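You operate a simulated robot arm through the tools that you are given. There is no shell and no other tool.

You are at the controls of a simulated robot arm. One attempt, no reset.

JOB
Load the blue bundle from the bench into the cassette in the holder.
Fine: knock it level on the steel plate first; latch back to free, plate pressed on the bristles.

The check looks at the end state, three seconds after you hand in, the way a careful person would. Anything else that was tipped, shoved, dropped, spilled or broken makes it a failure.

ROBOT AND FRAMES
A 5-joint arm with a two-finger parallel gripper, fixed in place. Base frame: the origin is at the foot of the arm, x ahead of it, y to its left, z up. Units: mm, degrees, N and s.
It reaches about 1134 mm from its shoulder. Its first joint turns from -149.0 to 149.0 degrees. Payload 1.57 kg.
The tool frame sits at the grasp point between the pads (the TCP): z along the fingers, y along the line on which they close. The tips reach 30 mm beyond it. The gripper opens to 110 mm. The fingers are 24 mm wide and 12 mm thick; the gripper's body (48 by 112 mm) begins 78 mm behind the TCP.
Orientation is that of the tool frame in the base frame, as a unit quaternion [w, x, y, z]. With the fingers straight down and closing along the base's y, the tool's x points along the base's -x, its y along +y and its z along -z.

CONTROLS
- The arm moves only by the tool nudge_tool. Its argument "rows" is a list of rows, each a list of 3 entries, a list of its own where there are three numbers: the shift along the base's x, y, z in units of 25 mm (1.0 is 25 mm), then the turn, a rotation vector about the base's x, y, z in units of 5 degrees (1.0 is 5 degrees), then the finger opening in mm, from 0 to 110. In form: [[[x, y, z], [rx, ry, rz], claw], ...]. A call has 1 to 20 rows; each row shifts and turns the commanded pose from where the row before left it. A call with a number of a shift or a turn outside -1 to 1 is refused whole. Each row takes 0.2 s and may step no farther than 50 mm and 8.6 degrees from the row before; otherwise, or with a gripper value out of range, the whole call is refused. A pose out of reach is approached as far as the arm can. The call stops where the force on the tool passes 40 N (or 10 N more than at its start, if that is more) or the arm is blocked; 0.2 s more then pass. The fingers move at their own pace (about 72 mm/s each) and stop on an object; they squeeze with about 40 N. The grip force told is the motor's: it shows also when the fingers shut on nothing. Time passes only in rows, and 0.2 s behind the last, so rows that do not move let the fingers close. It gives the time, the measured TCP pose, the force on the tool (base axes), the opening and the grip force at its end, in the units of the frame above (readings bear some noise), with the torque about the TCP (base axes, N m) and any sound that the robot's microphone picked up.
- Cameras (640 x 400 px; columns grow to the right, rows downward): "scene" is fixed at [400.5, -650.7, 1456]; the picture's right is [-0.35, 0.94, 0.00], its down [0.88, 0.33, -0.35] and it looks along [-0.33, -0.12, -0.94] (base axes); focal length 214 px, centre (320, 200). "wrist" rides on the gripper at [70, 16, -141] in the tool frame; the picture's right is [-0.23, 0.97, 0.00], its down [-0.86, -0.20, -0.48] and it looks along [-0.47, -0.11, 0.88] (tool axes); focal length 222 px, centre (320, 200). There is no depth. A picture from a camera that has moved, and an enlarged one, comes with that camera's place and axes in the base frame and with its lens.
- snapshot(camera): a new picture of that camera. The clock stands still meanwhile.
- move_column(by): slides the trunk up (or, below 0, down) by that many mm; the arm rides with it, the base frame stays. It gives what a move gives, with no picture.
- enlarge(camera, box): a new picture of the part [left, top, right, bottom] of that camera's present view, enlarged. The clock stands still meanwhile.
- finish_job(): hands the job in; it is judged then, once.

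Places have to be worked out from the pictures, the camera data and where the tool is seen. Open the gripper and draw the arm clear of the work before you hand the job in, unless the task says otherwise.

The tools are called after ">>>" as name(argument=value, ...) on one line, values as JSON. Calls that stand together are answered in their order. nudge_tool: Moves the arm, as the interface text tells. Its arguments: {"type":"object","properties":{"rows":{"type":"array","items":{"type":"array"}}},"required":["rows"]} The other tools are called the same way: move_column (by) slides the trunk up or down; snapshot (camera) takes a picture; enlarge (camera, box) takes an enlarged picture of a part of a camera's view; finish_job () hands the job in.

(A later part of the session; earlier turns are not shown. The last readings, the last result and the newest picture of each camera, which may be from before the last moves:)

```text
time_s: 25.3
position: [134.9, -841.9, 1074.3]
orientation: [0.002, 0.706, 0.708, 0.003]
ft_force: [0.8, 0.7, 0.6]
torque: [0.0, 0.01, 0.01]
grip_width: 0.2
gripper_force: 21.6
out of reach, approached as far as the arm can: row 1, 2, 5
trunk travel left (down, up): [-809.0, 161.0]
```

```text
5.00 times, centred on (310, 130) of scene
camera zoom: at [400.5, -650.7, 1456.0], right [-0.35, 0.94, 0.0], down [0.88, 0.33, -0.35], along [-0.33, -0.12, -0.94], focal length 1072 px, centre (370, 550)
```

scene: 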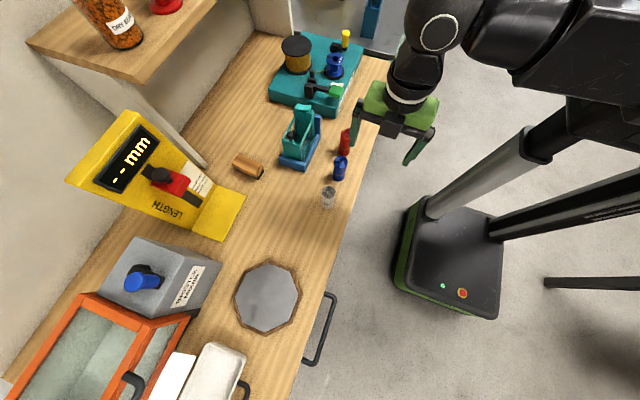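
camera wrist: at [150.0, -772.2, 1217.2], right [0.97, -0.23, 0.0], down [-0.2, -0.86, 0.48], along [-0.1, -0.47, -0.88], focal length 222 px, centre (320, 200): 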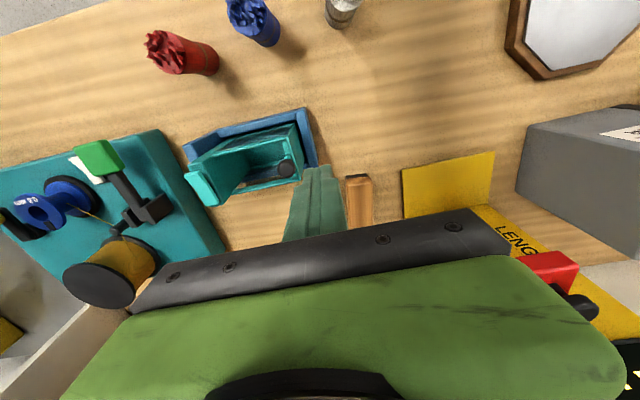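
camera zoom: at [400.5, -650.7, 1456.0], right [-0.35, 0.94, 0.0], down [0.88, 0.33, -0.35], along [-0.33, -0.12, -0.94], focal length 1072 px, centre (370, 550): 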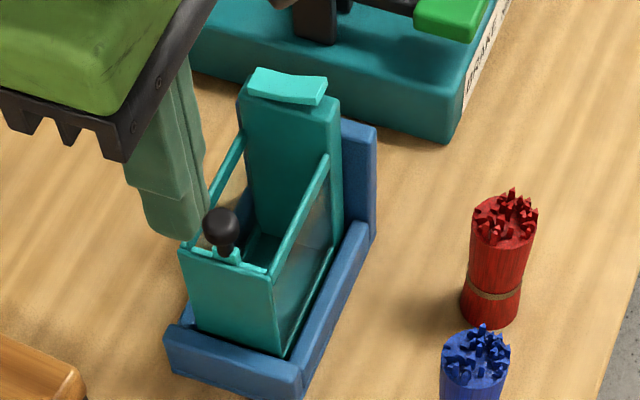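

The knob is confirmed at (97, -845, 995). I lower the trunk 60 mm so the closed tips are at knob height, well clear on the +x side (x≈135).

>>> move_column(by=-60)

>>> enlarge(camera="wrist", box=[170, 60, 390, 220])

>>> enlarge(camera="scene", box=[270, 90, 350, 170])

```text
time_s: 26.3
position: [134.5, -841.9, 1016.3]
orientation: [0.001, 0.706, 0.708, 0.001]
ft_force: [0.1, 1.2, 0.1]
torque: [-0.03, 0.03, 0.01]
grip_width: 0.0
gripper_force: 21.3
trunk travel left (down, up): [-749.0, 221.0]
```

```text
2.50 times, centred on (280, 140) of wrist
camera zoom: at [149.9, -771.5, 1157.4], right [0.97, -0.22, 0.0], down [-0.2, -0.86, 0.48], along [-0.1, -0.47, -0.88], focal length 555 px, centre (420, 350)
```

zoom: 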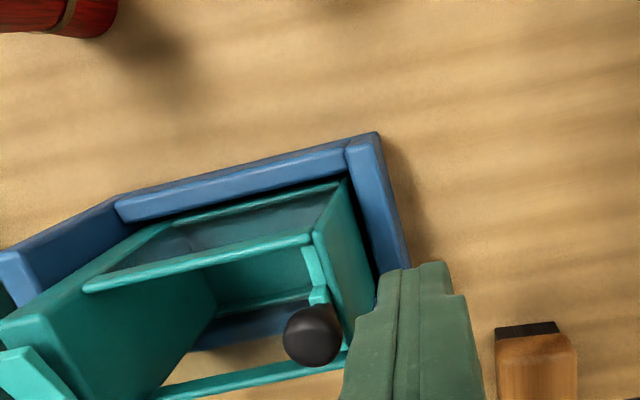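

```text
5.00 times, centred on (310, 130) of scene
camera zoom: at [400.5, -650.7, 1456.0], right [-0.35, 0.94, 0.0], down [0.88, 0.33, -0.35], along [-0.33, -0.12, -0.94], focal length 1072 px, centre (370, 550)
```

zoom: 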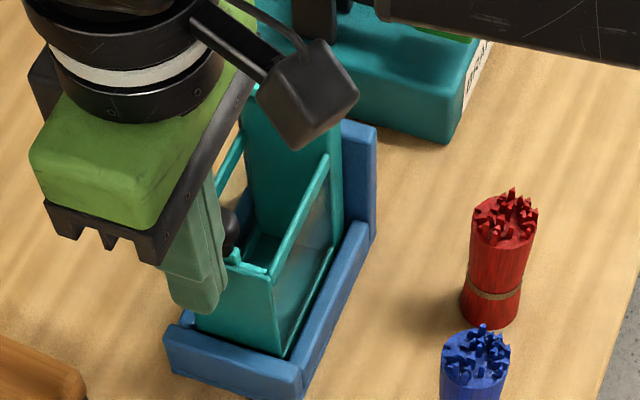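

Tips are beside the knob at its height. I approach to x≈121 in small steps and read the force.

>>> nudge_tool(rows=[[[-0.28, -0.1, 0], [0, 0, 0], 0], [[-0.2, 0, 0], [0, 0, 0], 0], [[-0.08, 0, 0], [0, 0, 0], 0], [[0, 0, 0], [0, 0, 0], 0]])

>>> nudge_tool(rows=[[[-0.06, 0, 0], [0, 0, 0], 0], [[-0.06, 0, 0], [0, 0, 0], 0], [[0, 0, 0], [0, 0, 0], 0]])

>>> nudge_tool(rows=[[[-0.06, 0, 0], [0, 0, 0], 0], [[-0.06, 0, 0], [0, 0, 0], 0], [[0, 0, 0], [0, 0, 0], 0]])

```text
time_s: 27.3
position: [119.9, -843.5, 1015.5]
orientation: [0.002, 0.706, 0.708, 0.002]
ft_force: [0.6, -0.1, -0.6]
torque: [-0.02, -0.01, 0.0]
grip_width: 0.2
gripper_force: 21.2
trunk travel left (down, up): [-749.0, 221.0]
```

```text
time_s: 28.1
position: [117.7, -844.3, 1016.9]
orientation: [0.002, 0.707, 0.707, 0.002]
ft_force: [0.9, -0.5, 0.0]
torque: [0.04, 0.01, 0.01]
grip_width: 0.1
gripper_force: 20.3
trunk travel left (down, up): [-749.0, 221.0]
```

```text
time_s: 28.9
position: [116.0, -843.1, 1015.5]
orientation: [0.002, 0.705, 0.709, 0.002]
ft_force: [2.7, 0.3, 1.5]
torque: [0.0, -0.08, 0.0]
grip_width: 0.0
gripper_force: 21.4
trunk travel left (down, up): [-749.0, 221.0]
```

A first contact of about 2.7 N shows. I look whether the knob has moved.

>>> enlarge(camera="wrist", box=[170, 60, 390, 220])

>>> nudge_tool(rows=[[[-0.06, 0, 0], [0, 0, 0], 0], [[-0.06, 0, 0], [0, 0, 0], 0], [[0, 0, 0], [0, 0, 0], 0]])

>>> enlarge(camera="wrist", box=[170, 60, 390, 220])

```text
2.50 times, centred on (280, 140) of wrist
camera zoom: at [130.2, -774.2, 1157.4], right [0.97, -0.22, 0.0], down [-0.2, -0.86, 0.48], along [-0.1, -0.47, -0.88], focal length 555 px, centre (420, 350)
```

zoom: 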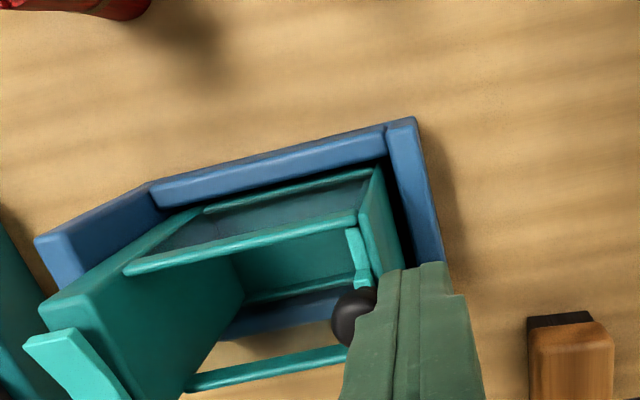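

```text
time_s: 29.7
position: [110.9, -842.7, 1016.1]
orientation: [0.001, 0.706, 0.708, 0.002]
ft_force: [5.4, 1.2, 0.3]
torque: [0.05, -0.11, -0.01]
grip_width: 0.2
gripper_force: 21.5
trunk travel left (down, up): [-749.0, 221.0]
```

```text
2.50 times, centred on (280, 140) of wrist
camera zoom: at [127.5, -774.4, 1157.3], right [0.97, -0.22, 0.0], down [-0.2, -0.86, 0.48], along [-0.1, -0.47, -0.88], focal length 555 px, centre (420, 350)
```

zoom: 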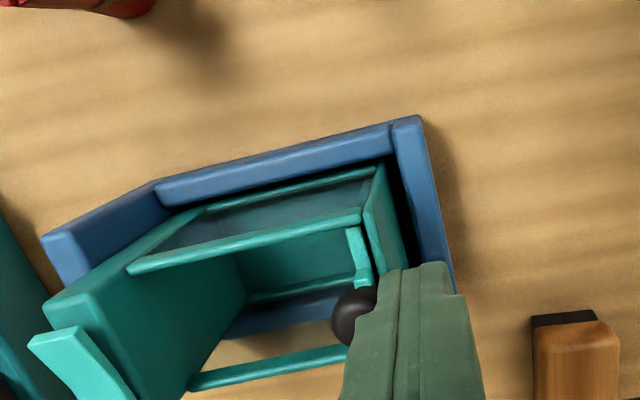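

Force grows softly (5.4 N) and a small gap seems to open between plate and front wall. I push a bit further, still gently.

>>> nudge_tool(rows=[[[-0.06, 0, 0], [0, 0, 0], 0], [[-0.06, 0, 0], [0, 0, 0], 0], [[-0.06, 0, 0], [0, 0, 0], 0], [[0, 0, 0], [0, 0, 0], 0]])

>>> enlarge(camera="wrist", box=[250, 100, 350, 180])

>>> enlarge(camera="scene", box=[280, 110, 340, 170])

```text
time_s: 30.7
position: [107.6, -844.5, 1014.4]
orientation: [0.001, 0.705, 0.709, 0.004]
ft_force: [3.9, 0.7, -0.6]
torque: [-0.02, -0.11, 0.01]
grip_width: 0.0
gripper_force: 21.8
trunk travel left (down, up): [-749.0, 221.0]
```

```text
5.00 times, centred on (300, 140) of wrist
camera zoom: at [123.1, -774.1, 1157.3], right [0.97, -0.22, 0.0], down [-0.2, -0.86, 0.48], along [-0.1, -0.47, -0.88], focal length 1111 px, centre (420, 500)
```

zoom: 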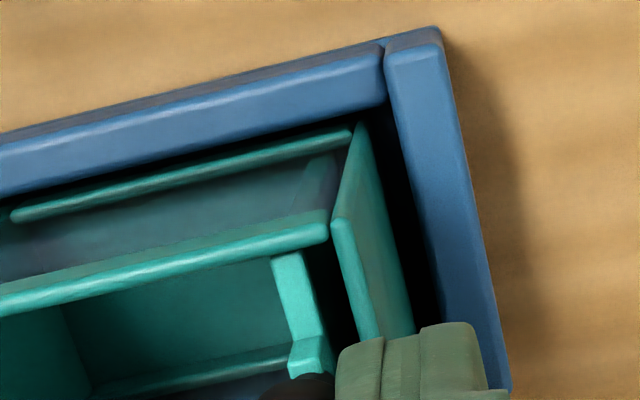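

```text
6.67 times, centred on (310, 140) of scene
camera zoom: at [400.5, -650.7, 1456.0], right [-0.35, 0.94, 0.0], down [0.88, 0.33, -0.35], along [-0.33, -0.12, -0.94], focal length 1430 px, centre (387, 600)
```

zoom: 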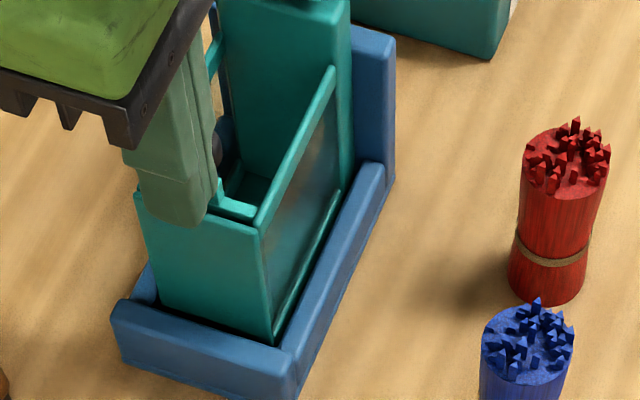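

The plate slides with about 4–5 N, so it isn't held now. I push 15 mm more and then back off to see whether a spring returns it.

>>> nudge_tool(rows=[[[-0.15, 0, 0], [0, 0, 0], 0], [[-0.15, 0, 0], [0, 0, 0], 0], [[-0.15, 0, 0], [0, 0, 0], 0], [[-0.15, 0, 0], [0, 0, 0], 0], [[0, 0, 0], [0, 0, 0], 0]])

>>> enlarge(camera="wrist", box=[250, 100, 350, 180])

>>> nudge_tool(rows=[[[0.2, 0, 0], [0, 0, 0], 0], [[0.2, 0, 0], [0, 0, 0], 0], [[0, 0, 0], [0, 0, 0], 0]])

>>> enlarge(camera="wrist", box=[250, 100, 350, 180])

```text
time_s: 31.9
position: [91.4, -843.0, 1016.3]
orientation: [0.003, 0.706, 0.708, 0.002]
ft_force: [6.1, 1.0, 0.3]
torque: [-0.01, -0.09, -0.03]
grip_width: 0.0
gripper_force: 21.4
trunk travel left (down, up): [-749.0, 221.0]
```

```text
5.00 times, centred on (300, 140) of wrist
camera zoom: at [107.8, -774.1, 1157.3], right [0.97, -0.22, 0.0], down [-0.2, -0.86, 0.48], along [-0.1, -0.47, -0.88], focal length 1111 px, centre (420, 500)
```

zoom: 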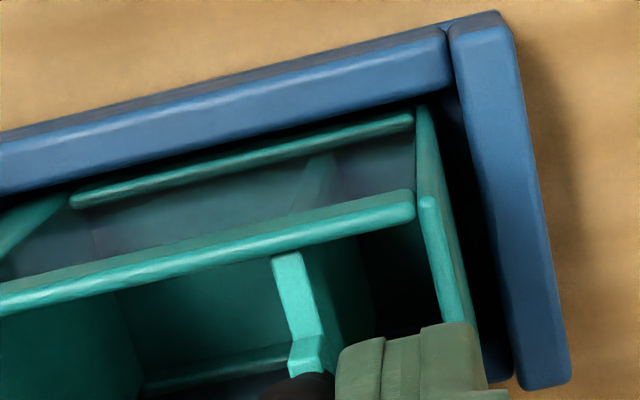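

```text
time_s: 32.7
position: [101.2, -843.1, 1014.7]
orientation: [0.002, 0.706, 0.708, 0.001]
ft_force: [5.1, -0.1, 0.4]
torque: [-0.03, -0.11, 0.02]
grip_width: 0.0
gripper_force: 21.2
trunk travel left (down, up): [-749.0, 221.0]
```

```text
5.00 times, centred on (300, 140) of wrist
camera zoom: at [117.6, -773.9, 1157.2], right [0.97, -0.22, 0.0], down [-0.2, -0.86, 0.48], along [-0.1, -0.47, -0.88], focal length 1111 px, centre (420, 500)
```

zoom: 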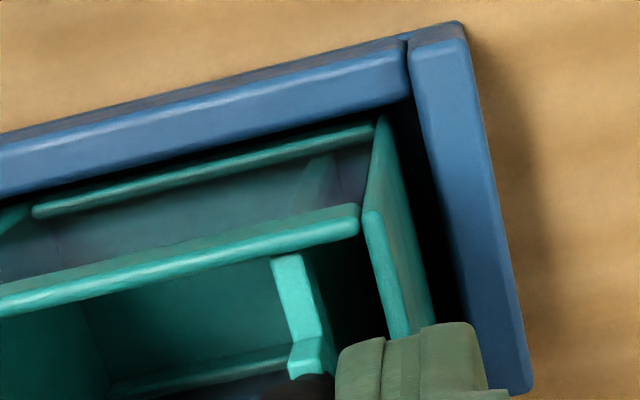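

The plate follows my finger back with 5 N: it is spring-loaded toward the +x wall and the latch is free at present. So the bundle belongs between plate and +x wall; I push the plate all the way back toward the tall block, watching force and sound for a catch.

>>> nudge_tool(rows=[[[-0.2, 0, 0], [0, 0, 0], 0], [[-0.2, 0, 0], [0, 0, 0], 0], [[-0.2, 0, 0], [0, 0, 0], 0], [[-0.2, 0, 0], [0, 0, 0], 0], [[-0.2, 0, 0], [0, 0, 0], 0], [[-0.2, 0, 0], [0, 0, 0], 0], [[-0.2, 0, 0], [0, 0, 0], 0], [[-0.2, 0, 0], [0, 0, 0], 0], [[0, 0, 0], [0, 0, 0], 0]])

>>> snapshot(camera="wrist")

>>> enlarge(camera="wrist", box=[200, 80, 400, 220])

```text
time_s: 34.7
position: [61.1, -844.1, 1015.5]
orientation: [0.002, 0.706, 0.708, 0.001]
ft_force: [6.4, -1.1, 0.2]
torque: [-0.03, -0.11, 0.0]
grip_width: 0.0
gripper_force: 21.6
trunk travel left (down, up): [-749.0, 221.0]
```

```text
taken
camera wrist: at [77.5, -774.1, 1157.3], right [0.97, -0.22, 0.0], down [-0.2, -0.86, 0.48], along [-0.1, -0.47, -0.88], focal length 222 px, centre (320, 200)
```

wrist: 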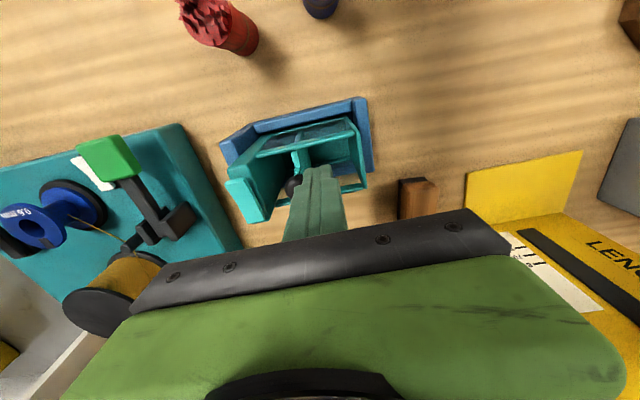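

```text
2.86 times, centred on (300, 150) of wrist
camera zoom: at [77.5, -774.1, 1157.3], right [0.97, -0.22, 0.0], down [-0.2, -0.86, 0.48], along [-0.1, -0.47, -0.88], focal length 635 px, centre (377, 343)
```

zoom: 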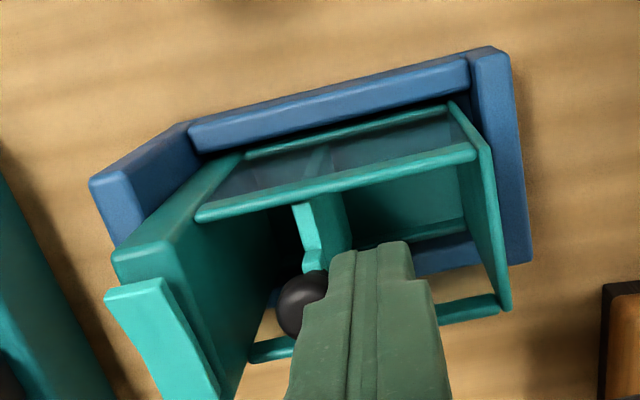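

Plate is now about 20 mm from the block, force 6.4 N. I continue in 2 mm rows.

>>> nudge_tool(rows=[[[-0.08, 0, 0], [0, 0, 0], 0], [[-0.08, 0, 0], [0, 0, 0], 0], [[-0.08, 0, 0], [0, 0, 0], 0], [[-0.08, 0, 0], [0, 0, 0], 0], [[-0.08, 0, 0], [0, 0, 0], 0], [[-0.08, 0, 0], [0, 0, 0], 0], [[0, 0, 0], [0, 0, 0], 0]])

>>> enlarge(camera="wrist", box=[200, 80, 400, 220])

```text
time_s: 36.3
position: [50.5, -842.8, 1015.8]
orientation: [0.002, 0.706, 0.708, 0.003]
ft_force: [6.7, -1.2, 0.3]
torque: [-0.04, -0.15, 0.04]
grip_width: 0.0
gripper_force: 21.4
trunk travel left (down, up): [-749.0, 221.0]
```

```text
2.86 times, centred on (300, 150) of wrist
camera zoom: at [65.8, -774.3, 1157.2], right [0.97, -0.22, 0.0], down [-0.2, -0.86, 0.48], along [-0.1, -0.47, -0.88], focal length 635 px, centre (377, 343)
```

zoom: 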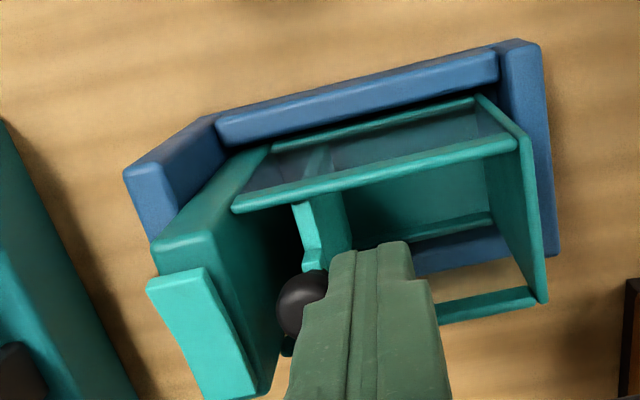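

Still no catch; the knob is close to the block. I go on in 1 mm rows, watching for the stop.

>>> nudge_tool(rows=[[[-0.04, 0, 0], [0, 0, 0], 0], [[-0.04, 0, 0], [0, 0, 0], 0], [[-0.04, 0, 0], [0, 0, 0], 0], [[0, 0, 0], [0, 0, 0], 0]])

>>> nudge_tool(rows=[[[-0.04, 0, 0], [0, 0, 0], 0], [[-0.04, 0, 0], [0, 0, 0], 0], [[0, 0, 0], [0, 0, 0], 0]])

>>> enlarge(camera="wrist", box=[200, 80, 400, 220])

```text
time_s: 37.3
position: [47.5, -845.0, 1015.4]
orientation: [0.001, 0.705, 0.709, 0.001]
ft_force: [6.9, 1.8, 0.2]
torque: [0.03, -0.15, -0.03]
grip_width: 0.2
gripper_force: 21.6
trunk travel left (down, up): [-749.0, 221.0]
```

```text
time_s: 38.1
position: [45.7, -844.2, 1015.4]
orientation: [0.002, 0.706, 0.708, 0.002]
ft_force: [14.4, -0.9, 1.5]
torque: [-0.06, -0.35, 0.01]
grip_width: 0.0
gripper_force: 21.6
trunk travel left (down, up): [-749.0, 221.0]
```

```text
2.86 times, centred on (300, 150) of wrist
camera zoom: at [62.0, -774.3, 1157.3], right [0.97, -0.22, 0.0], down [-0.2, -0.86, 0.48], along [-0.1, -0.47, -0.88], focal length 635 px, centre (377, 343)
```

zoom: 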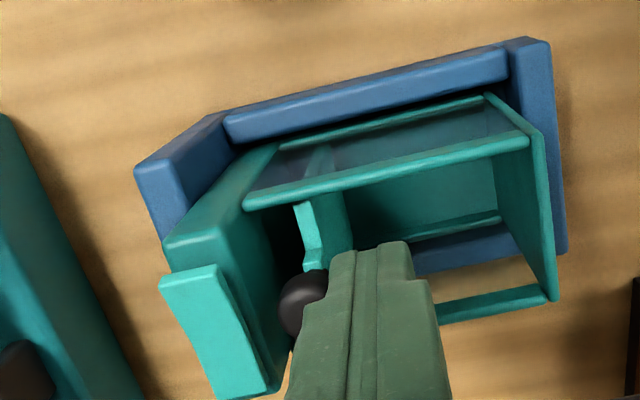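

The plate hit its end stop at 14 N with no click, so there is no automatic catch; the rocker must be thrown first. I let the plate come back slowly with my finger and clear off in +x.

>>> nudge_tool(rows=[[[0.2, 0, 0], [0, 0, 0], 0], [[0.2, 0, 0], [0, 0, 0], 0], [[0.2, 0, 0], [0, 0, 0], 0], [[0.2, 0, 0], [0, 0, 0], 0], [[0.2, 0, 0], [0, 0, 0], 0], [[0.2, 0, 0], [0, 0, 0], 0], [[0.2, 0, 0], [0, 0, 0], 0], [[0.2, 0, 0], [0, 0, 0], 0], [[0.2, 0, 0], [0, 0, 0], 0], [[0.2, 0, 0], [0, 0, 0], 0], [[0.2, 0, 0], [0, 0, 0], 0], [[0.2, 0, 0], [0, 0, 0], 0], [[0.2, 0, 0], [0, 0, 0], 0], [[0.2, 0, 0], [0, 0, 0], 0], [[0.3, 0, 0], [0, 0, 0], 0], [[0.3, 0, 0], [0, 0, 0], 0], [[0, 0, 0], [0, 0, 0], 0]])

>>> enlarge(camera="wrist", box=[170, 60, 390, 220])

```text
time_s: 41.7
position: [129.6, -844.4, 1016.8]
orientation: [0.001, 0.707, 0.708, 0.002]
ft_force: [1.0, 0.3, 0.2]
torque: [0.01, -0.01, -0.01]
grip_width: 0.1
gripper_force: 21.5
trunk travel left (down, up): [-749.0, 221.0]
```

```text
2.50 times, centred on (280, 140) of wrist
camera zoom: at [144.8, -775.0, 1157.3], right [0.97, -0.23, 0.0], down [-0.2, -0.86, 0.48], along [-0.1, -0.47, -0.88], focal length 555 px, centre (420, 350)
```

zoom: 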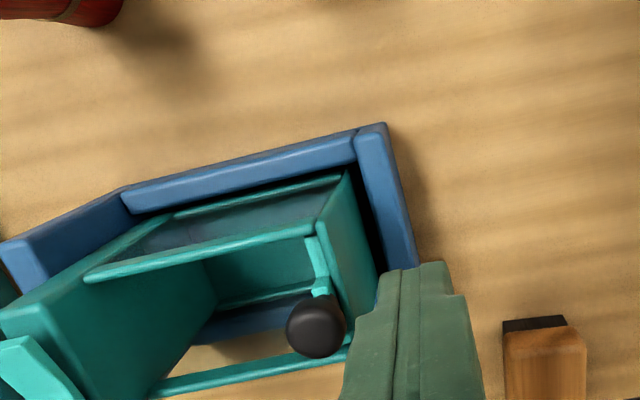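

The plate is back at the front wall. I raise 40 mm and go over the raised +y end of the rocker, at about (5.5, -824, 1007).

>>> move_column(by=40)

>>> nudge_tool(rows=[[[-1, 0.2, 0], [0, 0, 0], 0], [[-1, 0.2, 0], [0, 0, 0], 0], [[-1, 0.2, 0], [0, 0, 0], 0], [[-1, 0.2, 0], [0, 0, 0], 0], [[-0.95, 0.16, 0], [0, 0, 0], 0], [[0, 0, 0], [0, 0, 0], 0]])

>>> enlarge(camera="wrist", box=[240, 100, 400, 220])

>>> enlarge(camera="scene", box=[280, 90, 340, 130])

```text
time_s: 42.6
position: [129.1, -845.9, 1056.7]
orientation: [0.002, 0.706, 0.708, 0.002]
ft_force: [-0.7, -0.6, -0.2]
torque: [-0.01, 0.01, 0.01]
grip_width: 0.0
gripper_force: 21.4
trunk travel left (down, up): [-789.0, 181.0]
```

```text
time_s: 44.0
position: [5.8, -822.1, 1054.9]
orientation: [0.002, 0.707, 0.708, 0.001]
ft_force: [0.1, 0.0, 0.2]
torque: [-0.01, 0.03, -0.02]
grip_width: 0.0
gripper_force: 21.4
trunk travel left (down, up): [-789.0, 181.0]
```

```text
3.33 times, centred on (320, 160) of wrist
camera zoom: at [21.5, -752.2, 1197.3], right [0.97, -0.22, 0.0], down [-0.2, -0.86, 0.48], along [-0.1, -0.47, -0.88], focal length 740 px, centre (320, 333)
```

zoom: 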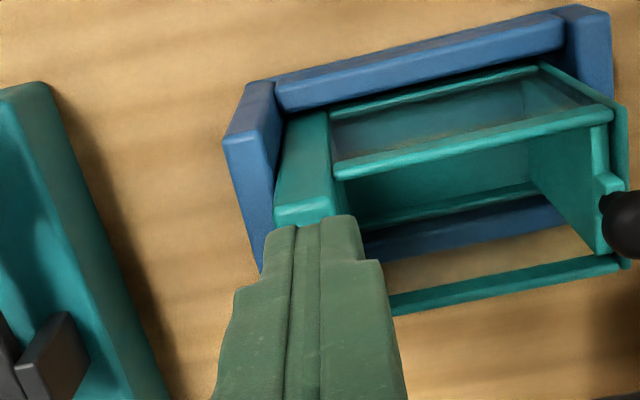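

```text
10.00 times, centred on (310, 110) of scene
camera zoom: at [400.5, -650.7, 1456.0], right [-0.35, 0.94, 0.0], down [0.88, 0.33, -0.35], along [-0.33, -0.12, -0.94], focal length 2145 px, centre (420, 1100)
```

zoom: 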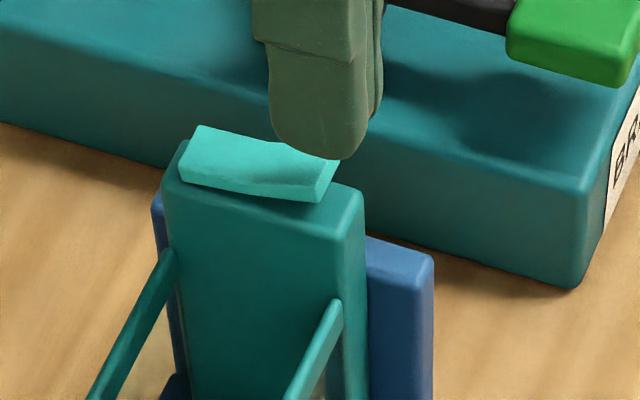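

The closed tips are above the rocker's +y end. I lower 15 mm, then feel for contact in small steps.

>>> move_column(by=-15)

>>> move_column(by=-3)

>>> move_column(by=-2)

>>> enlarge(camera="scene", box=[280, 90, 340, 130])

```text
time_s: 44.6
position: [7.4, -822.0, 1040.7]
orientation: [0.002, 0.707, 0.708, 0.002]
ft_force: [0.4, 0.3, -0.3]
torque: [-0.01, 0.02, -0.01]
grip_width: 0.0
gripper_force: 21.4
trunk travel left (down, up): [-774.0, 196.0]
```

```text
time_s: 45.1
position: [6.2, -822.6, 1036.7]
orientation: [0.002, 0.706, 0.708, 0.001]
ft_force: [0.5, -0.3, 1.0]
torque: [0.01, -0.02, 0.01]
grip_width: 0.1
gripper_force: 21.2
trunk travel left (down, up): [-771.0, 199.0]
```

```text
time_s: 45.6
position: [5.0, -821.6, 1035.5]
orientation: [0.002, 0.707, 0.708, 0.002]
ft_force: [0.5, 0.5, 0.1]
torque: [-0.02, 0.0, 0.01]
grip_width: 0.0
gripper_force: 21.7
trunk travel left (down, up): [-769.0, 201.0]
```

```text
10.00 times, centred on (310, 110) of scene
camera zoom: at [400.5, -650.7, 1456.0], right [-0.35, 0.94, 0.0], down [0.88, 0.33, -0.35], along [-0.33, -0.12, -0.94], focal length 2145 px, centre (420, 1100)
```

zoom: 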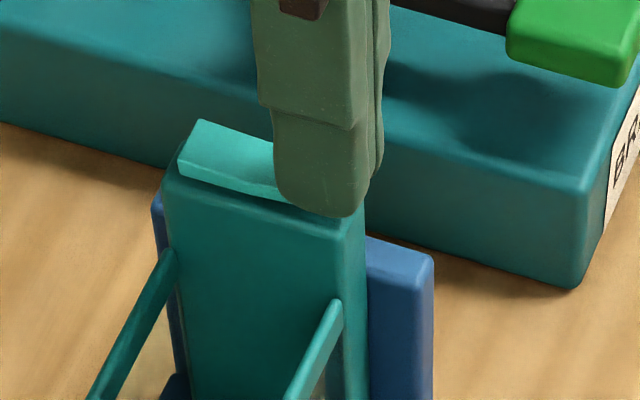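

The rocker may just be starting to turn. I keep lowering in 2 mm steps and watch force and sound.

>>> move_column(by=-2)

>>> move_column(by=-2)

>>> enlarge(camera="scene", box=[280, 90, 340, 130])

```text
time_s: 46.1
position: [5.9, -822.8, 1034.6]
orientation: [0.002, 0.707, 0.708, 0.002]
ft_force: [0.0, -0.1, -0.1]
torque: [-0.01, -0.04, 0.0]
grip_width: 0.0
gripper_force: 21.4
trunk travel left (down, up): [-767.0, 203.0]
```

```text
time_s: 46.7
position: [5.5, -822.4, 1032.9]
orientation: [0.002, 0.707, 0.707, 0.003]
ft_force: [-0.6, -0.2, -0.3]
torque: [-0.01, -0.01, -0.01]
grip_width: 0.0
gripper_force: 20.9
trunk travel left (down, up): [-765.0, 205.0]
```

```text
10.00 times, centred on (310, 110) of scene
camera zoom: at [400.5, -650.7, 1456.0], right [-0.35, 0.94, 0.0], down [0.88, 0.33, -0.35], along [-0.33, -0.12, -0.94], focal length 2145 px, centre (420, 1100)
```

zoom: 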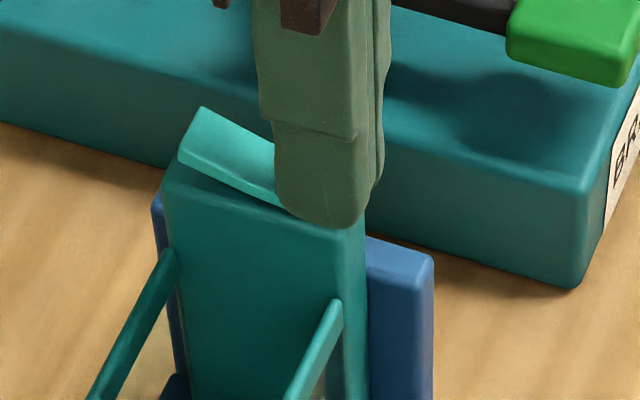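

The rocker has tipped the other way with almost no force. I lower 2 mm more to feel for its end stop, then lift off and look.

>>> move_column(by=-2)

>>> move_column(by=30)

>>> nudge_tool(rows=[[[0.8, 0.6, 0], [0, 0, 0], 0], [[0.8, 0.6, 0], [0, 0, 0], 0], [[0.8, 0.6, 0], [0, 0, 0], 0], [[0.8, 0.2, 0], [0, 0, 0], 0], [[0.8, 0.2, 0], [0, 0, 0], 0]])

>>> enlarge(camera="scene", box=[280, 90, 340, 130])

>>> enlarge(camera="wrist", box=[180, 80, 340, 220])

```text
time_s: 47.2
position: [5.9, -822.1, 1032.2]
orientation: [0.002, 0.706, 0.708, 0.002]
ft_force: [0.3, -3.0, 17.2]
torque: [-0.28, 0.02, -0.02]
grip_width: 0.0
gripper_force: 21.5
trunk travel left (down, up): [-763.0, 207.0]
```

```text
time_s: 47.9
position: [6.3, -821.8, 1060.1]
orientation: [0.002, 0.707, 0.707, 0.001]
ft_force: [-0.7, 0.9, -0.2]
torque: [0.02, 0.01, 0.05]
grip_width: 0.0
gripper_force: 21.9
trunk travel left (down, up): [-793.0, 177.0]
```

```text
time_s: 49.1
position: [106.7, -768.2, 1060.0]
orientation: [0.002, 0.706, 0.708, 0.001]
ft_force: [-0.9, 0.2, 0.7]
torque: [0.0, -0.03, -0.03]
grip_width: 0.1
gripper_force: 20.9
trunk travel left (down, up): [-793.0, 177.0]
```

```text
10.00 times, centred on (310, 110) of scene
camera zoom: at [400.5, -650.7, 1456.0], right [-0.35, 0.94, 0.0], down [0.88, 0.33, -0.35], along [-0.33, -0.12, -0.94], focal length 2145 px, centre (420, 1100)
```

zoom: 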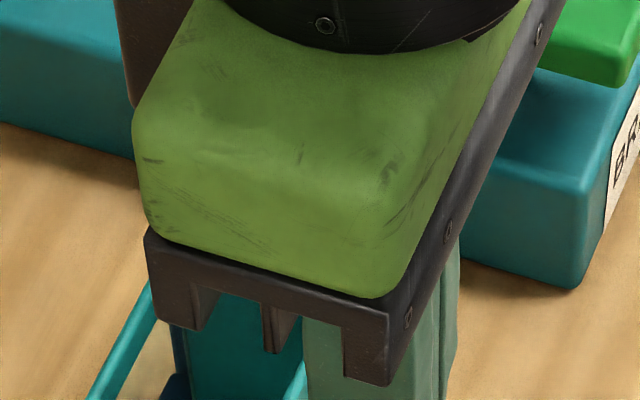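

```text
2.86 times, centred on (260, 150) of wrist
camera zoom: at [122.3, -698.0, 1201.4], right [0.97, -0.23, 0.0], down [-0.2, -0.86, 0.48], along [-0.1, -0.47, -0.88], focal length 635 px, centre (491, 343)
```

zoom: 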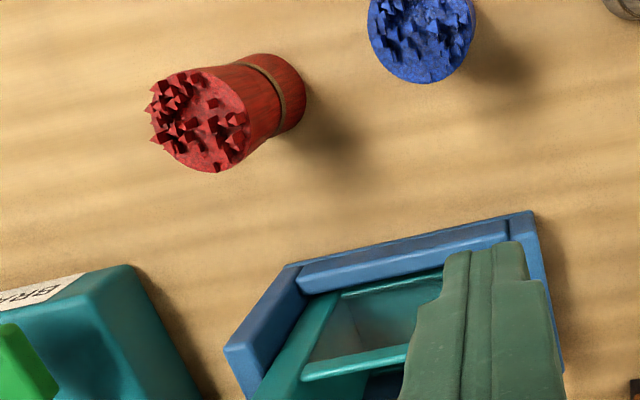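

The rocker reached its stop (17 N) and is now flipped with the +y end down. I return to the +x side of the knob to push the plate back again and see whether it is now held.

>>> nudge_tool(rows=[[[0.6, -0.6, 0], [0, 0, 0], 0], [[0.5, -0.6, 0], [0, 0, 0], 0], [[0, -0.6, 0], [0, 0, 0], 0], [[0, -0.6, 0], [0, 0, 0], 0], [[0, -0.6, 0], [0, 0, 0], 0], [[0, 0, 0], [0, 0, 0], 0]])

>>> enlarge(camera="scene", box=[270, 90, 350, 150])

>>> move_column(by=-44)

```text
time_s: 50.5
position: [132.0, -842.3, 1059.3]
orientation: [0.002, 0.707, 0.708, 0.002]
ft_force: [0.0, 0.0, 0.2]
torque: [-0.02, -0.01, 0.02]
grip_width: 0.0
gripper_force: 21.5
trunk travel left (down, up): [-793.0, 177.0]
```

```text
6.67 times, centred on (310, 120) of scene
camera zoom: at [400.5, -650.7, 1456.0], right [-0.35, 0.94, 0.0], down [0.88, 0.33, -0.35], along [-0.33, -0.12, -0.94], focal length 1430 px, centre (387, 733)
```

zoom: 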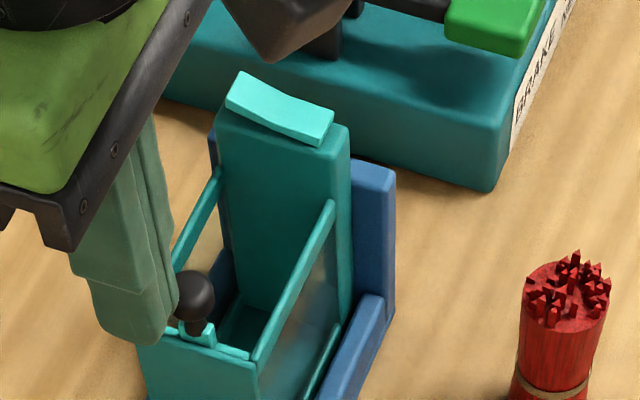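

```text
time_s: 51.4
position: [134.0, -842.7, 1015.8]
orientation: [0.002, 0.706, 0.708, 0.002]
ft_force: [-0.5, 0.9, 1.0]
torque: [0.01, 0.01, 0.02]
grip_width: 0.0
gripper_force: 21.4
trunk travel left (down, up): [-749.0, 221.0]
```

The rocker clearly stands the other way now (-y end up). I push the knob gently again.

>>> nudge_tool(rows=[[[-0.28, 0, 0], [0, 0, 0], 0], [[-0.28, 0, 0], [0, 0, 0], 0], [[-0.08, 0, 0], [0, 0, 0], 0], [[-0.08, 0, 0], [0, 0, 0], 0], [[-0.08, 0, 0], [0, 0, 0], 0], [[0, 0, 0], [0, 0, 0], 0]])

>>> enlarge(camera="wrist", box=[250, 100, 350, 180])

```text
time_s: 52.8
position: [113.1, -842.0, 1016.4]
orientation: [0.003, 0.706, 0.708, 0.002]
ft_force: [1.8, -0.2, 0.5]
torque: [-0.02, -0.03, 0.0]
grip_width: 0.0
gripper_force: 21.2
trunk travel left (down, up): [-749.0, 221.0]
```

```text
5.00 times, centred on (300, 140) of wrist
camera zoom: at [129.4, -772.6, 1157.4], right [0.97, -0.22, 0.0], down [-0.2, -0.86, 0.48], along [-0.1, -0.47, -0.88], focal length 1111 px, centre (420, 500)
```

zoom: 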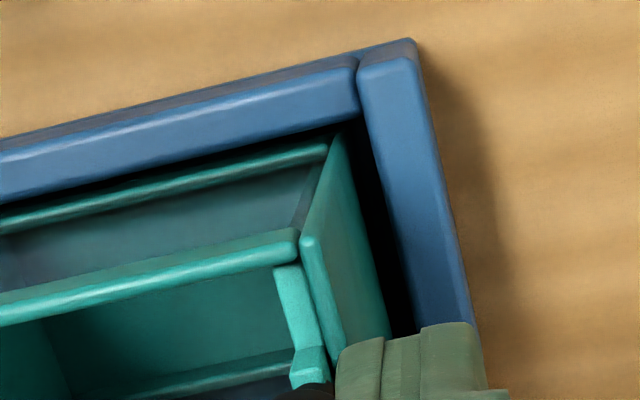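

Just touching (1.8 N). I push on 6 mm.

>>> nudge_tool(rows=[[[-0.08, 0, 0], [0, 0, 0], 0], [[-0.08, 0, 0], [0, 0, 0], 0], [[-0.08, 0, 0], [0, 0, 0], 0], [[0, 0, 0], [0, 0, 0], 0]])

>>> enlarge(camera="wrist", box=[250, 100, 350, 180])

```text
time_s: 53.8
position: [107.6, -841.8, 1017.3]
orientation: [0.002, 0.706, 0.708, 0.002]
ft_force: [4.5, 0.7, 0.1]
torque: [0.02, -0.09, -0.02]
grip_width: 0.2
gripper_force: 22.0
trunk travel left (down, up): [-749.0, 221.0]
```

```text
5.00 times, centred on (300, 140) of wrist
camera zoom: at [123.0, -772.3, 1157.3], right [0.97, -0.22, 0.0], down [-0.2, -0.86, 0.48], along [-0.1, -0.47, -0.88], focal length 1111 px, centre (420, 500)
```

zoom: 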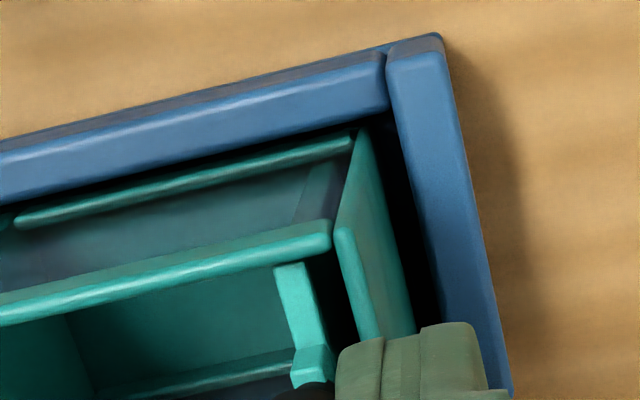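

The plate still slides back with the rocker thrown. I push it all the way to the back and listen for a catch.

>>> nudge_tool(rows=[[[-0.2, 0, 0], [0, 0, 0], 0], [[-0.2, 0, 0], [0, 0, 0], 0], [[-0.2, 0, 0], [0, 0, 0], 0], [[-0.2, 0, 0], [0, 0, 0], 0], [[-0.2, 0, 0], [0, 0, 0], 0], [[-0.2, 0, 0], [0, 0, 0], 0], [[-0.2, 0, 0], [0, 0, 0], 0], [[-0.2, 0, 0], [0, 0, 0], 0], [[-0.2, 0, 0], [0, 0, 0], 0], [[-0.2, 0, 0], [0, 0, 0], 0], [[-0.2, 0, 0], [0, 0, 0], 0], [[-0.1, 0, 0], [0, 0, 0], 0], [[0, 0, 0], [0, 0, 0], 0]])

>>> nudge_tool(rows=[[[-0.04, 0, 0], [0, 0, 0], 0], [[-0.04, 0, 0], [0, 0, 0], 0], [[0, 0, 0], [0, 0, 0], 0]])

>>> enlarge(camera="wrist", box=[200, 80, 400, 220])

```text
time_s: 56.6
position: [49.1, -843.4, 1015.6]
orientation: [0.003, 0.706, 0.708, 0.001]
ft_force: [7.0, 2.6, 0.4]
torque: [0.06, -0.16, 0.02]
grip_width: 0.2
gripper_force: 21.1
trunk travel left (down, up): [-749.0, 221.0]
```

```text
time_s: 57.4
position: [47.8, -842.7, 1015.4]
orientation: [0.002, 0.705, 0.709, 0.002]
ft_force: [6.7, -0.3, -0.1]
torque: [-0.03, -0.14, 0.04]
grip_width: 0.0
gripper_force: 20.7
trunk travel left (down, up): [-749.0, 221.0]
```

```text
2.86 times, centred on (300, 150) of wrist
camera zoom: at [63.5, -773.0, 1157.3], right [0.97, -0.22, 0.0], down [-0.2, -0.86, 0.48], along [-0.1, -0.47, -0.88], focal length 635 px, centre (377, 343)
```

zoom: 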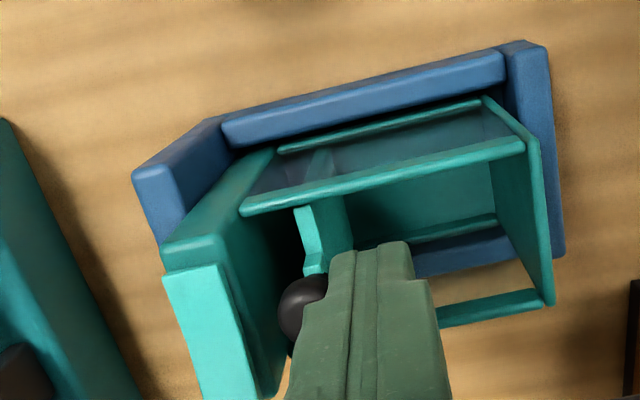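

Not yet at the stop. I push 2–3 mm more to reach it, then back off slightly and see whether the plate stays.

>>> nudge_tool(rows=[[[-0.04, 0, 0], [0, 0, 0], 0], [[-0.04, 0, 0], [0, 0, 0], 0], [[0, 0, 0], [0, 0, 0], 0]])

>>> nudge_tool(rows=[[[-0.04, 0, 0], [0, 0, 0], 0], [[0, 0, 0], [0, 0, 0], 0]])

>>> nudge_tool(rows=[[[0.12, 0, 0], [0, 0, 0], 0], [[0.12, 0, 0], [0, 0, 0], 0], [[0.12, 0, 0], [0, 0, 0], 0], [[0, 0, 0], [0, 0, 0], 0]])

>>> enlarge(camera="wrist", box=[200, 80, 400, 220])

```text
time_s: 58.2
position: [47.2, -843.2, 1016.1]
orientation: [0.002, 0.706, 0.708, 0.003]
ft_force: [10.5, 1.3, 0.5]
torque: [0.03, -0.22, 0.02]
grip_width: 0.1
gripper_force: 21.5
trunk travel left (down, up): [-749.0, 221.0]
```

```text
time_s: 58.8
position: [46.9, -843.4, 1016.0]
orientation: [0.002, 0.706, 0.708, 0.003]
ft_force: [14.7, -2.2, 1.4]
torque: [-0.08, -0.28, 0.03]
grip_width: 0.2
gripper_force: 20.9
trunk travel left (down, up): [-749.0, 221.0]
```

```text
time_s: 59.8
position: [53.3, -842.6, 1015.6]
orientation: [0.002, 0.706, 0.708, 0.002]
ft_force: [-0.6, -0.2, 0.2]
torque: [-0.01, 0.0, 0.0]
grip_width: 0.1
gripper_force: 21.1
trunk travel left (down, up): [-749.0, 221.0]
```

```text
2.86 times, centred on (300, 150) of wrist
camera zoom: at [68.8, -773.0, 1157.3], right [0.97, -0.23, 0.0], down [-0.2, -0.86, 0.48], along [-0.1, -0.47, -0.88], focal length 635 px, centre (377, 343)
```

zoom: 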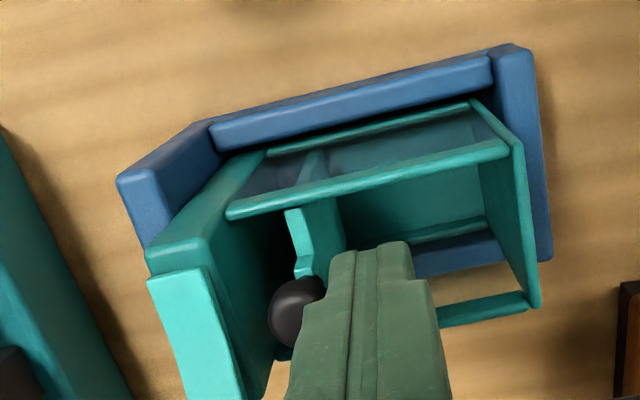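

The plate now stays back with no force on my finger: with the rocker thrown it latches when pushed home. I retreat to +x, raise the trunk clear, and check it.

>>> nudge_tool(rows=[[[0.4, 0, 0], [0, 0, 0], 0], [[0.4, 0, 0], [0, 0, 0], 0], [[0.4, 0, 0], [0, 0, 0], 0], [[0, 0, 0], [0, 0, 0], 0]])

>>> move_column(by=60)

>>> nudge_tool(rows=[[[0.4, 0.6, 0], [0, 0, 1], 40], [[0.4, 0.6, 0], [0, 0, 1], 60], [[0, 0.6, 0], [0, 0, 1], 80], [[0, 0.6, 0], [0, 0, 1], 80], [[0, 0.6, 0], [0, 0, 1], 80], [[0, 0.6, 0], [0, 0, 1], 80], [[0, 0.6, 0], [0, 0, 1], 80], [[0, 0.6, 0], [0, 0, 1], 80], [[0, 0.6, 0], [0, 0, 1], 80], [[0, 0.4, 0], [0, 0, 1], 80], [[0, 0, 0], [0, 0, 1], 80], [[0, 0, 0], [0, 0, 1], 80], [[0, 0, 0], [0, 0, 1], 80], [[0, 0, 0], [0, 0, 1], 80], [[0, 0, 0], [0, 0, 1], 80], [[0, 0, 0], [0, 0, 1], 80], [[0, 0, 0], [0, 0, 1], 80], [[0, 0, 0], [0, 0, 1], 80]])

>>> snapshot(camera="wrist")

>>> enlarge(camera="scene", box=[270, 95, 370, 175])

```text
time_s: 60.8
position: [83.8, -842.0, 1015.5]
orientation: [0.002, 0.706, 0.708, 0.003]
ft_force: [0.4, 0.1, 0.7]
torque: [0.0, 0.02, -0.03]
grip_width: 0.1
gripper_force: 21.3
trunk travel left (down, up): [-749.0, 221.0]
```

```text
time_s: 61.8
position: [82.8, -841.9, 1076.2]
orientation: [0.002, 0.707, 0.708, 0.002]
ft_force: [-0.4, -0.1, 0.4]
torque: [-0.01, -0.01, 0.0]
grip_width: 0.0
gripper_force: 21.2
trunk travel left (down, up): [-809.0, 161.0]
```

```text
time_s: 65.6
position: [102.8, -698.6, 1076.3]
orientation: [0.0, -0.002, 1.0, 0.003]
ft_force: [0.2, 0.8, 0.5]
torque: [-0.03, 0.01, -0.01]
grip_width: 80.0
gripper_force: 0.1
trunk travel left (down, up): [-809.0, 161.0]
```

```text
taken
camera wrist: at [33.6, -682.1, 1217.3], right [0.22, 0.97, 0.0], down [0.86, -0.2, 0.48], along [0.47, -0.1, -0.88], focal length 222 px, centre (320, 200)
```

wrist: 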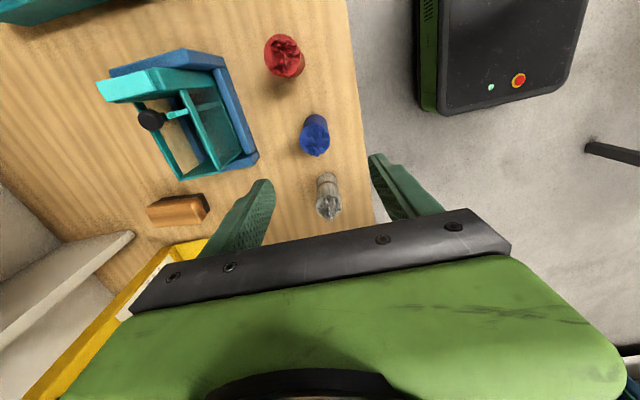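

```text
5.00 times, centred on (320, 135) of scene
camera zoom: at [400.5, -650.7, 1456.0], right [-0.35, 0.94, 0.0], down [0.88, 0.33, -0.35], along [-0.33, -0.12, -0.94], focal length 1072 px, centre (320, 525)
```

zoom: 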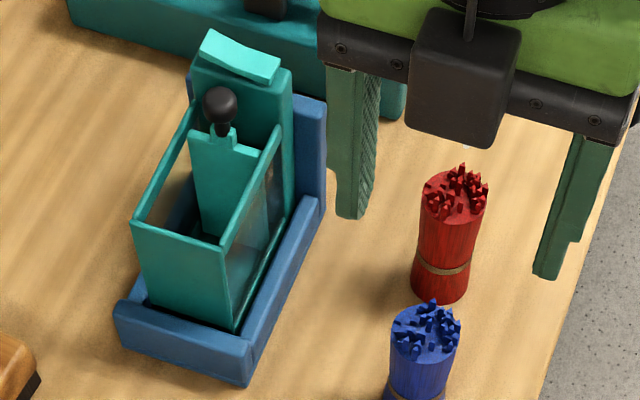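

The plate is latched back with the knob beside the block. Now the bundle: I enlarge the wrist view to centre over the blue one.

>>> enlarge(camera="wrist", box=[250, 20, 410, 230])

>>> enlarge(camera="wrist", box=[280, 100, 350, 170])

>>> enlarge(camera="wrist", box=[90, 40, 270, 190])

```text
1.90 times, centred on (330, 125) of wrist
camera zoom: at [33.6, -682.1, 1217.3], right [0.22, 0.97, 0.0], down [0.86, -0.2, 0.48], along [0.47, -0.1, -0.88], focal length 423 px, centre (301, 343)
```

zoom: 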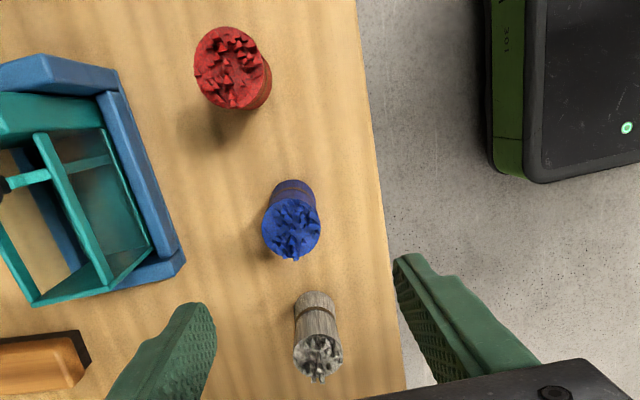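

```text
5.71 times, centred on (315, 135) of wrist
camera zoom: at [33.6, -682.1, 1217.3], right [0.22, 0.97, 0.0], down [0.86, -0.2, 0.48], along [0.47, -0.1, -0.88], focal length 1269 px, centre (349, 571)
```

zoom: 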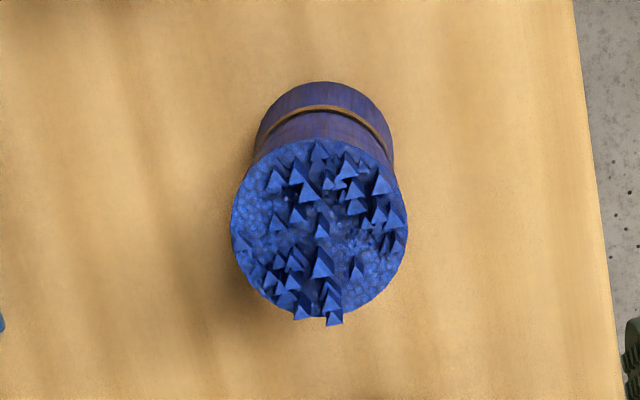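

```text
2.67 times, centred on (180, 115) of wrist
camera zoom: at [33.6, -682.1, 1217.3], right [0.22, 0.97, 0.0], down [0.86, -0.2, 0.48], along [0.47, -0.1, -0.88], focal length 592 px, centre (693, 427)
```

zoom: 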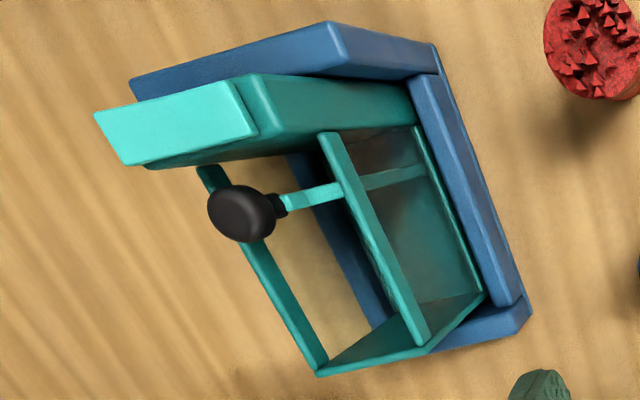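

Blue bundle's top centre comes out near (95.5, -702), top z≈943, diameter ≈38. I centre over it and descend to about 25 mm above its stray ends for a closer check.

>>> nudge_tool(rows=[[[-0.29, -0.14, 0], [0, 0, 0], 80], [[0, 0, 0], [0, 0, 0], 80]])

>>> move_column(by=-68)

>>> enlarge(camera="wrist", box=[240, 70, 420, 220])

>>> enlarge(camera="scene", box=[300, 130, 380, 190])

```text
time_s: 66.2
position: [96.3, -700.4, 1075.1]
orientation: [0.0, -0.001, 1.0, 0.002]
ft_force: [-0.4, -0.7, -0.7]
torque: [0.02, 0.02, 0.01]
grip_width: 79.9
gripper_force: 0.1
trunk travel left (down, up): [-809.0, 161.0]
```

```text
time_s: 67.3
position: [97.0, -700.9, 1008.1]
orientation: [0.0, 0.0, 1.0, 0.002]
ft_force: [-0.6, 0.1, 0.5]
torque: [0.03, -0.03, -0.02]
grip_width: 79.7
gripper_force: 0.0
trunk travel left (down, up): [-741.0, 229.0]
```

```text
2.67 times, centred on (330, 145) of wrist
camera zoom: at [26.9, -685.2, 1149.4], right [0.22, 0.97, 0.0], down [0.86, -0.2, 0.48], along [0.47, -0.1, -0.88], focal length 592 px, centre (293, 347)
```

zoom: 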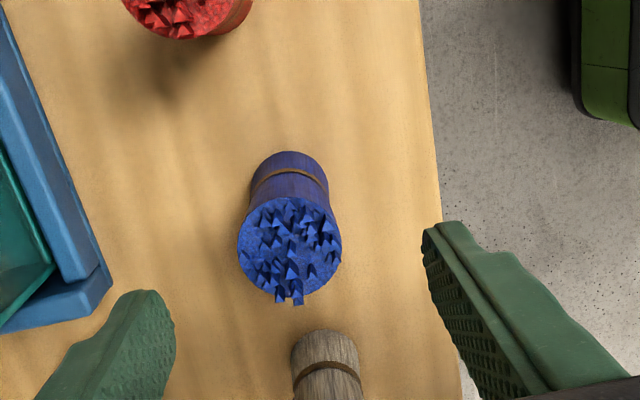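

```text
6.67 times, centred on (340, 160) of scene
camera zoom: at [400.5, -650.7, 1456.0], right [-0.35, 0.94, 0.0], down [0.88, 0.33, -0.35], along [-0.33, -0.12, -0.94], focal length 1430 px, centre (187, 467)
```

zoom: 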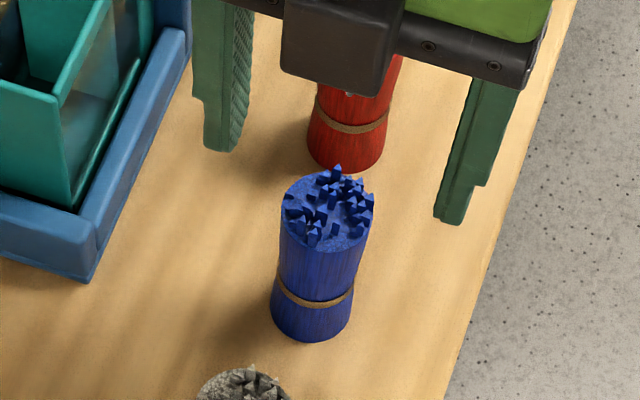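

Offset is only about 1–2 mm. I fine-tune, descend to TCP z≈917 (tips 887, well above the bench) and close on the bundle.

>>> nudge_tool(rows=[[[-0.04, -0.06, 0], [0, 0, 0], 70], [[0, 0, 0], [0, 0, 0], 70]])

>>> move_column(by=-60)

>>> move_column(by=-31)

>>> enlarge(camera="scene", box=[300, 130, 380, 190])

>>> snapshot(camera="wrist")

```text
time_s: 67.9
position: [95.6, -703.1, 1008.5]
orientation: [0.0, -0.001, 1.0, 0.003]
ft_force: [-0.1, -0.1, -0.7]
torque: [-0.02, 0.02, 0.0]
grip_width: 70.2
gripper_force: 0.0
trunk travel left (down, up): [-741.0, 229.0]
```

```text
time_s: 68.9
position: [95.8, -701.9, 947.6]
orientation: [0.0, 0.0, 1.0, 0.002]
ft_force: [0.6, 0.2, 0.4]
torque: [-0.06, 0.01, 0.04]
grip_width: 69.9
gripper_force: 0.1
trunk travel left (down, up): [-681.0, 289.0]
```

```text
time_s: 69.6
position: [95.6, -701.6, 917.0]
orientation: [0.0, -0.001, 1.0, 0.003]
ft_force: [-0.8, 0.8, -0.2]
torque: [-0.01, -0.03, -0.01]
grip_width: 69.9
gripper_force: 0.0
trunk travel left (down, up): [-650.0, 320.0]
```

```text
6.67 times, centred on (340, 160) of scene
camera zoom: at [400.5, -650.7, 1456.0], right [-0.35, 0.94, 0.0], down [0.88, 0.33, -0.35], along [-0.33, -0.12, -0.94], focal length 1430 px, centre (187, 467)
```

zoom: 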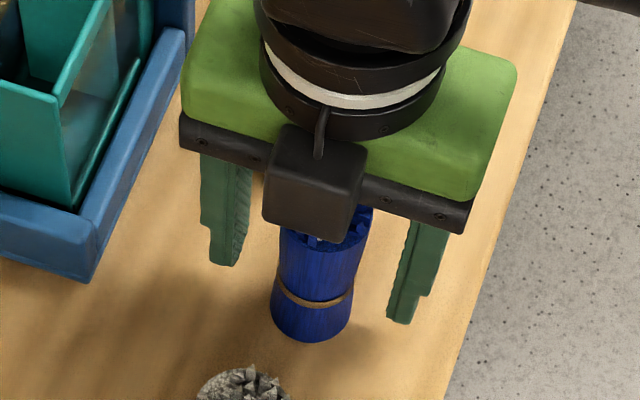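

```text
taken
camera wrist: at [26.0, -686.6, 1058.3], right [0.22, 0.97, 0.0], down [0.86, -0.2, 0.48], along [0.47, -0.1, -0.88], focal length 222 px, centre (320, 200)
```

wrist: 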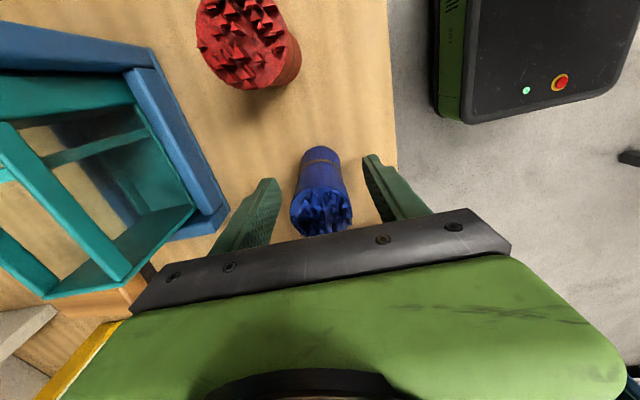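

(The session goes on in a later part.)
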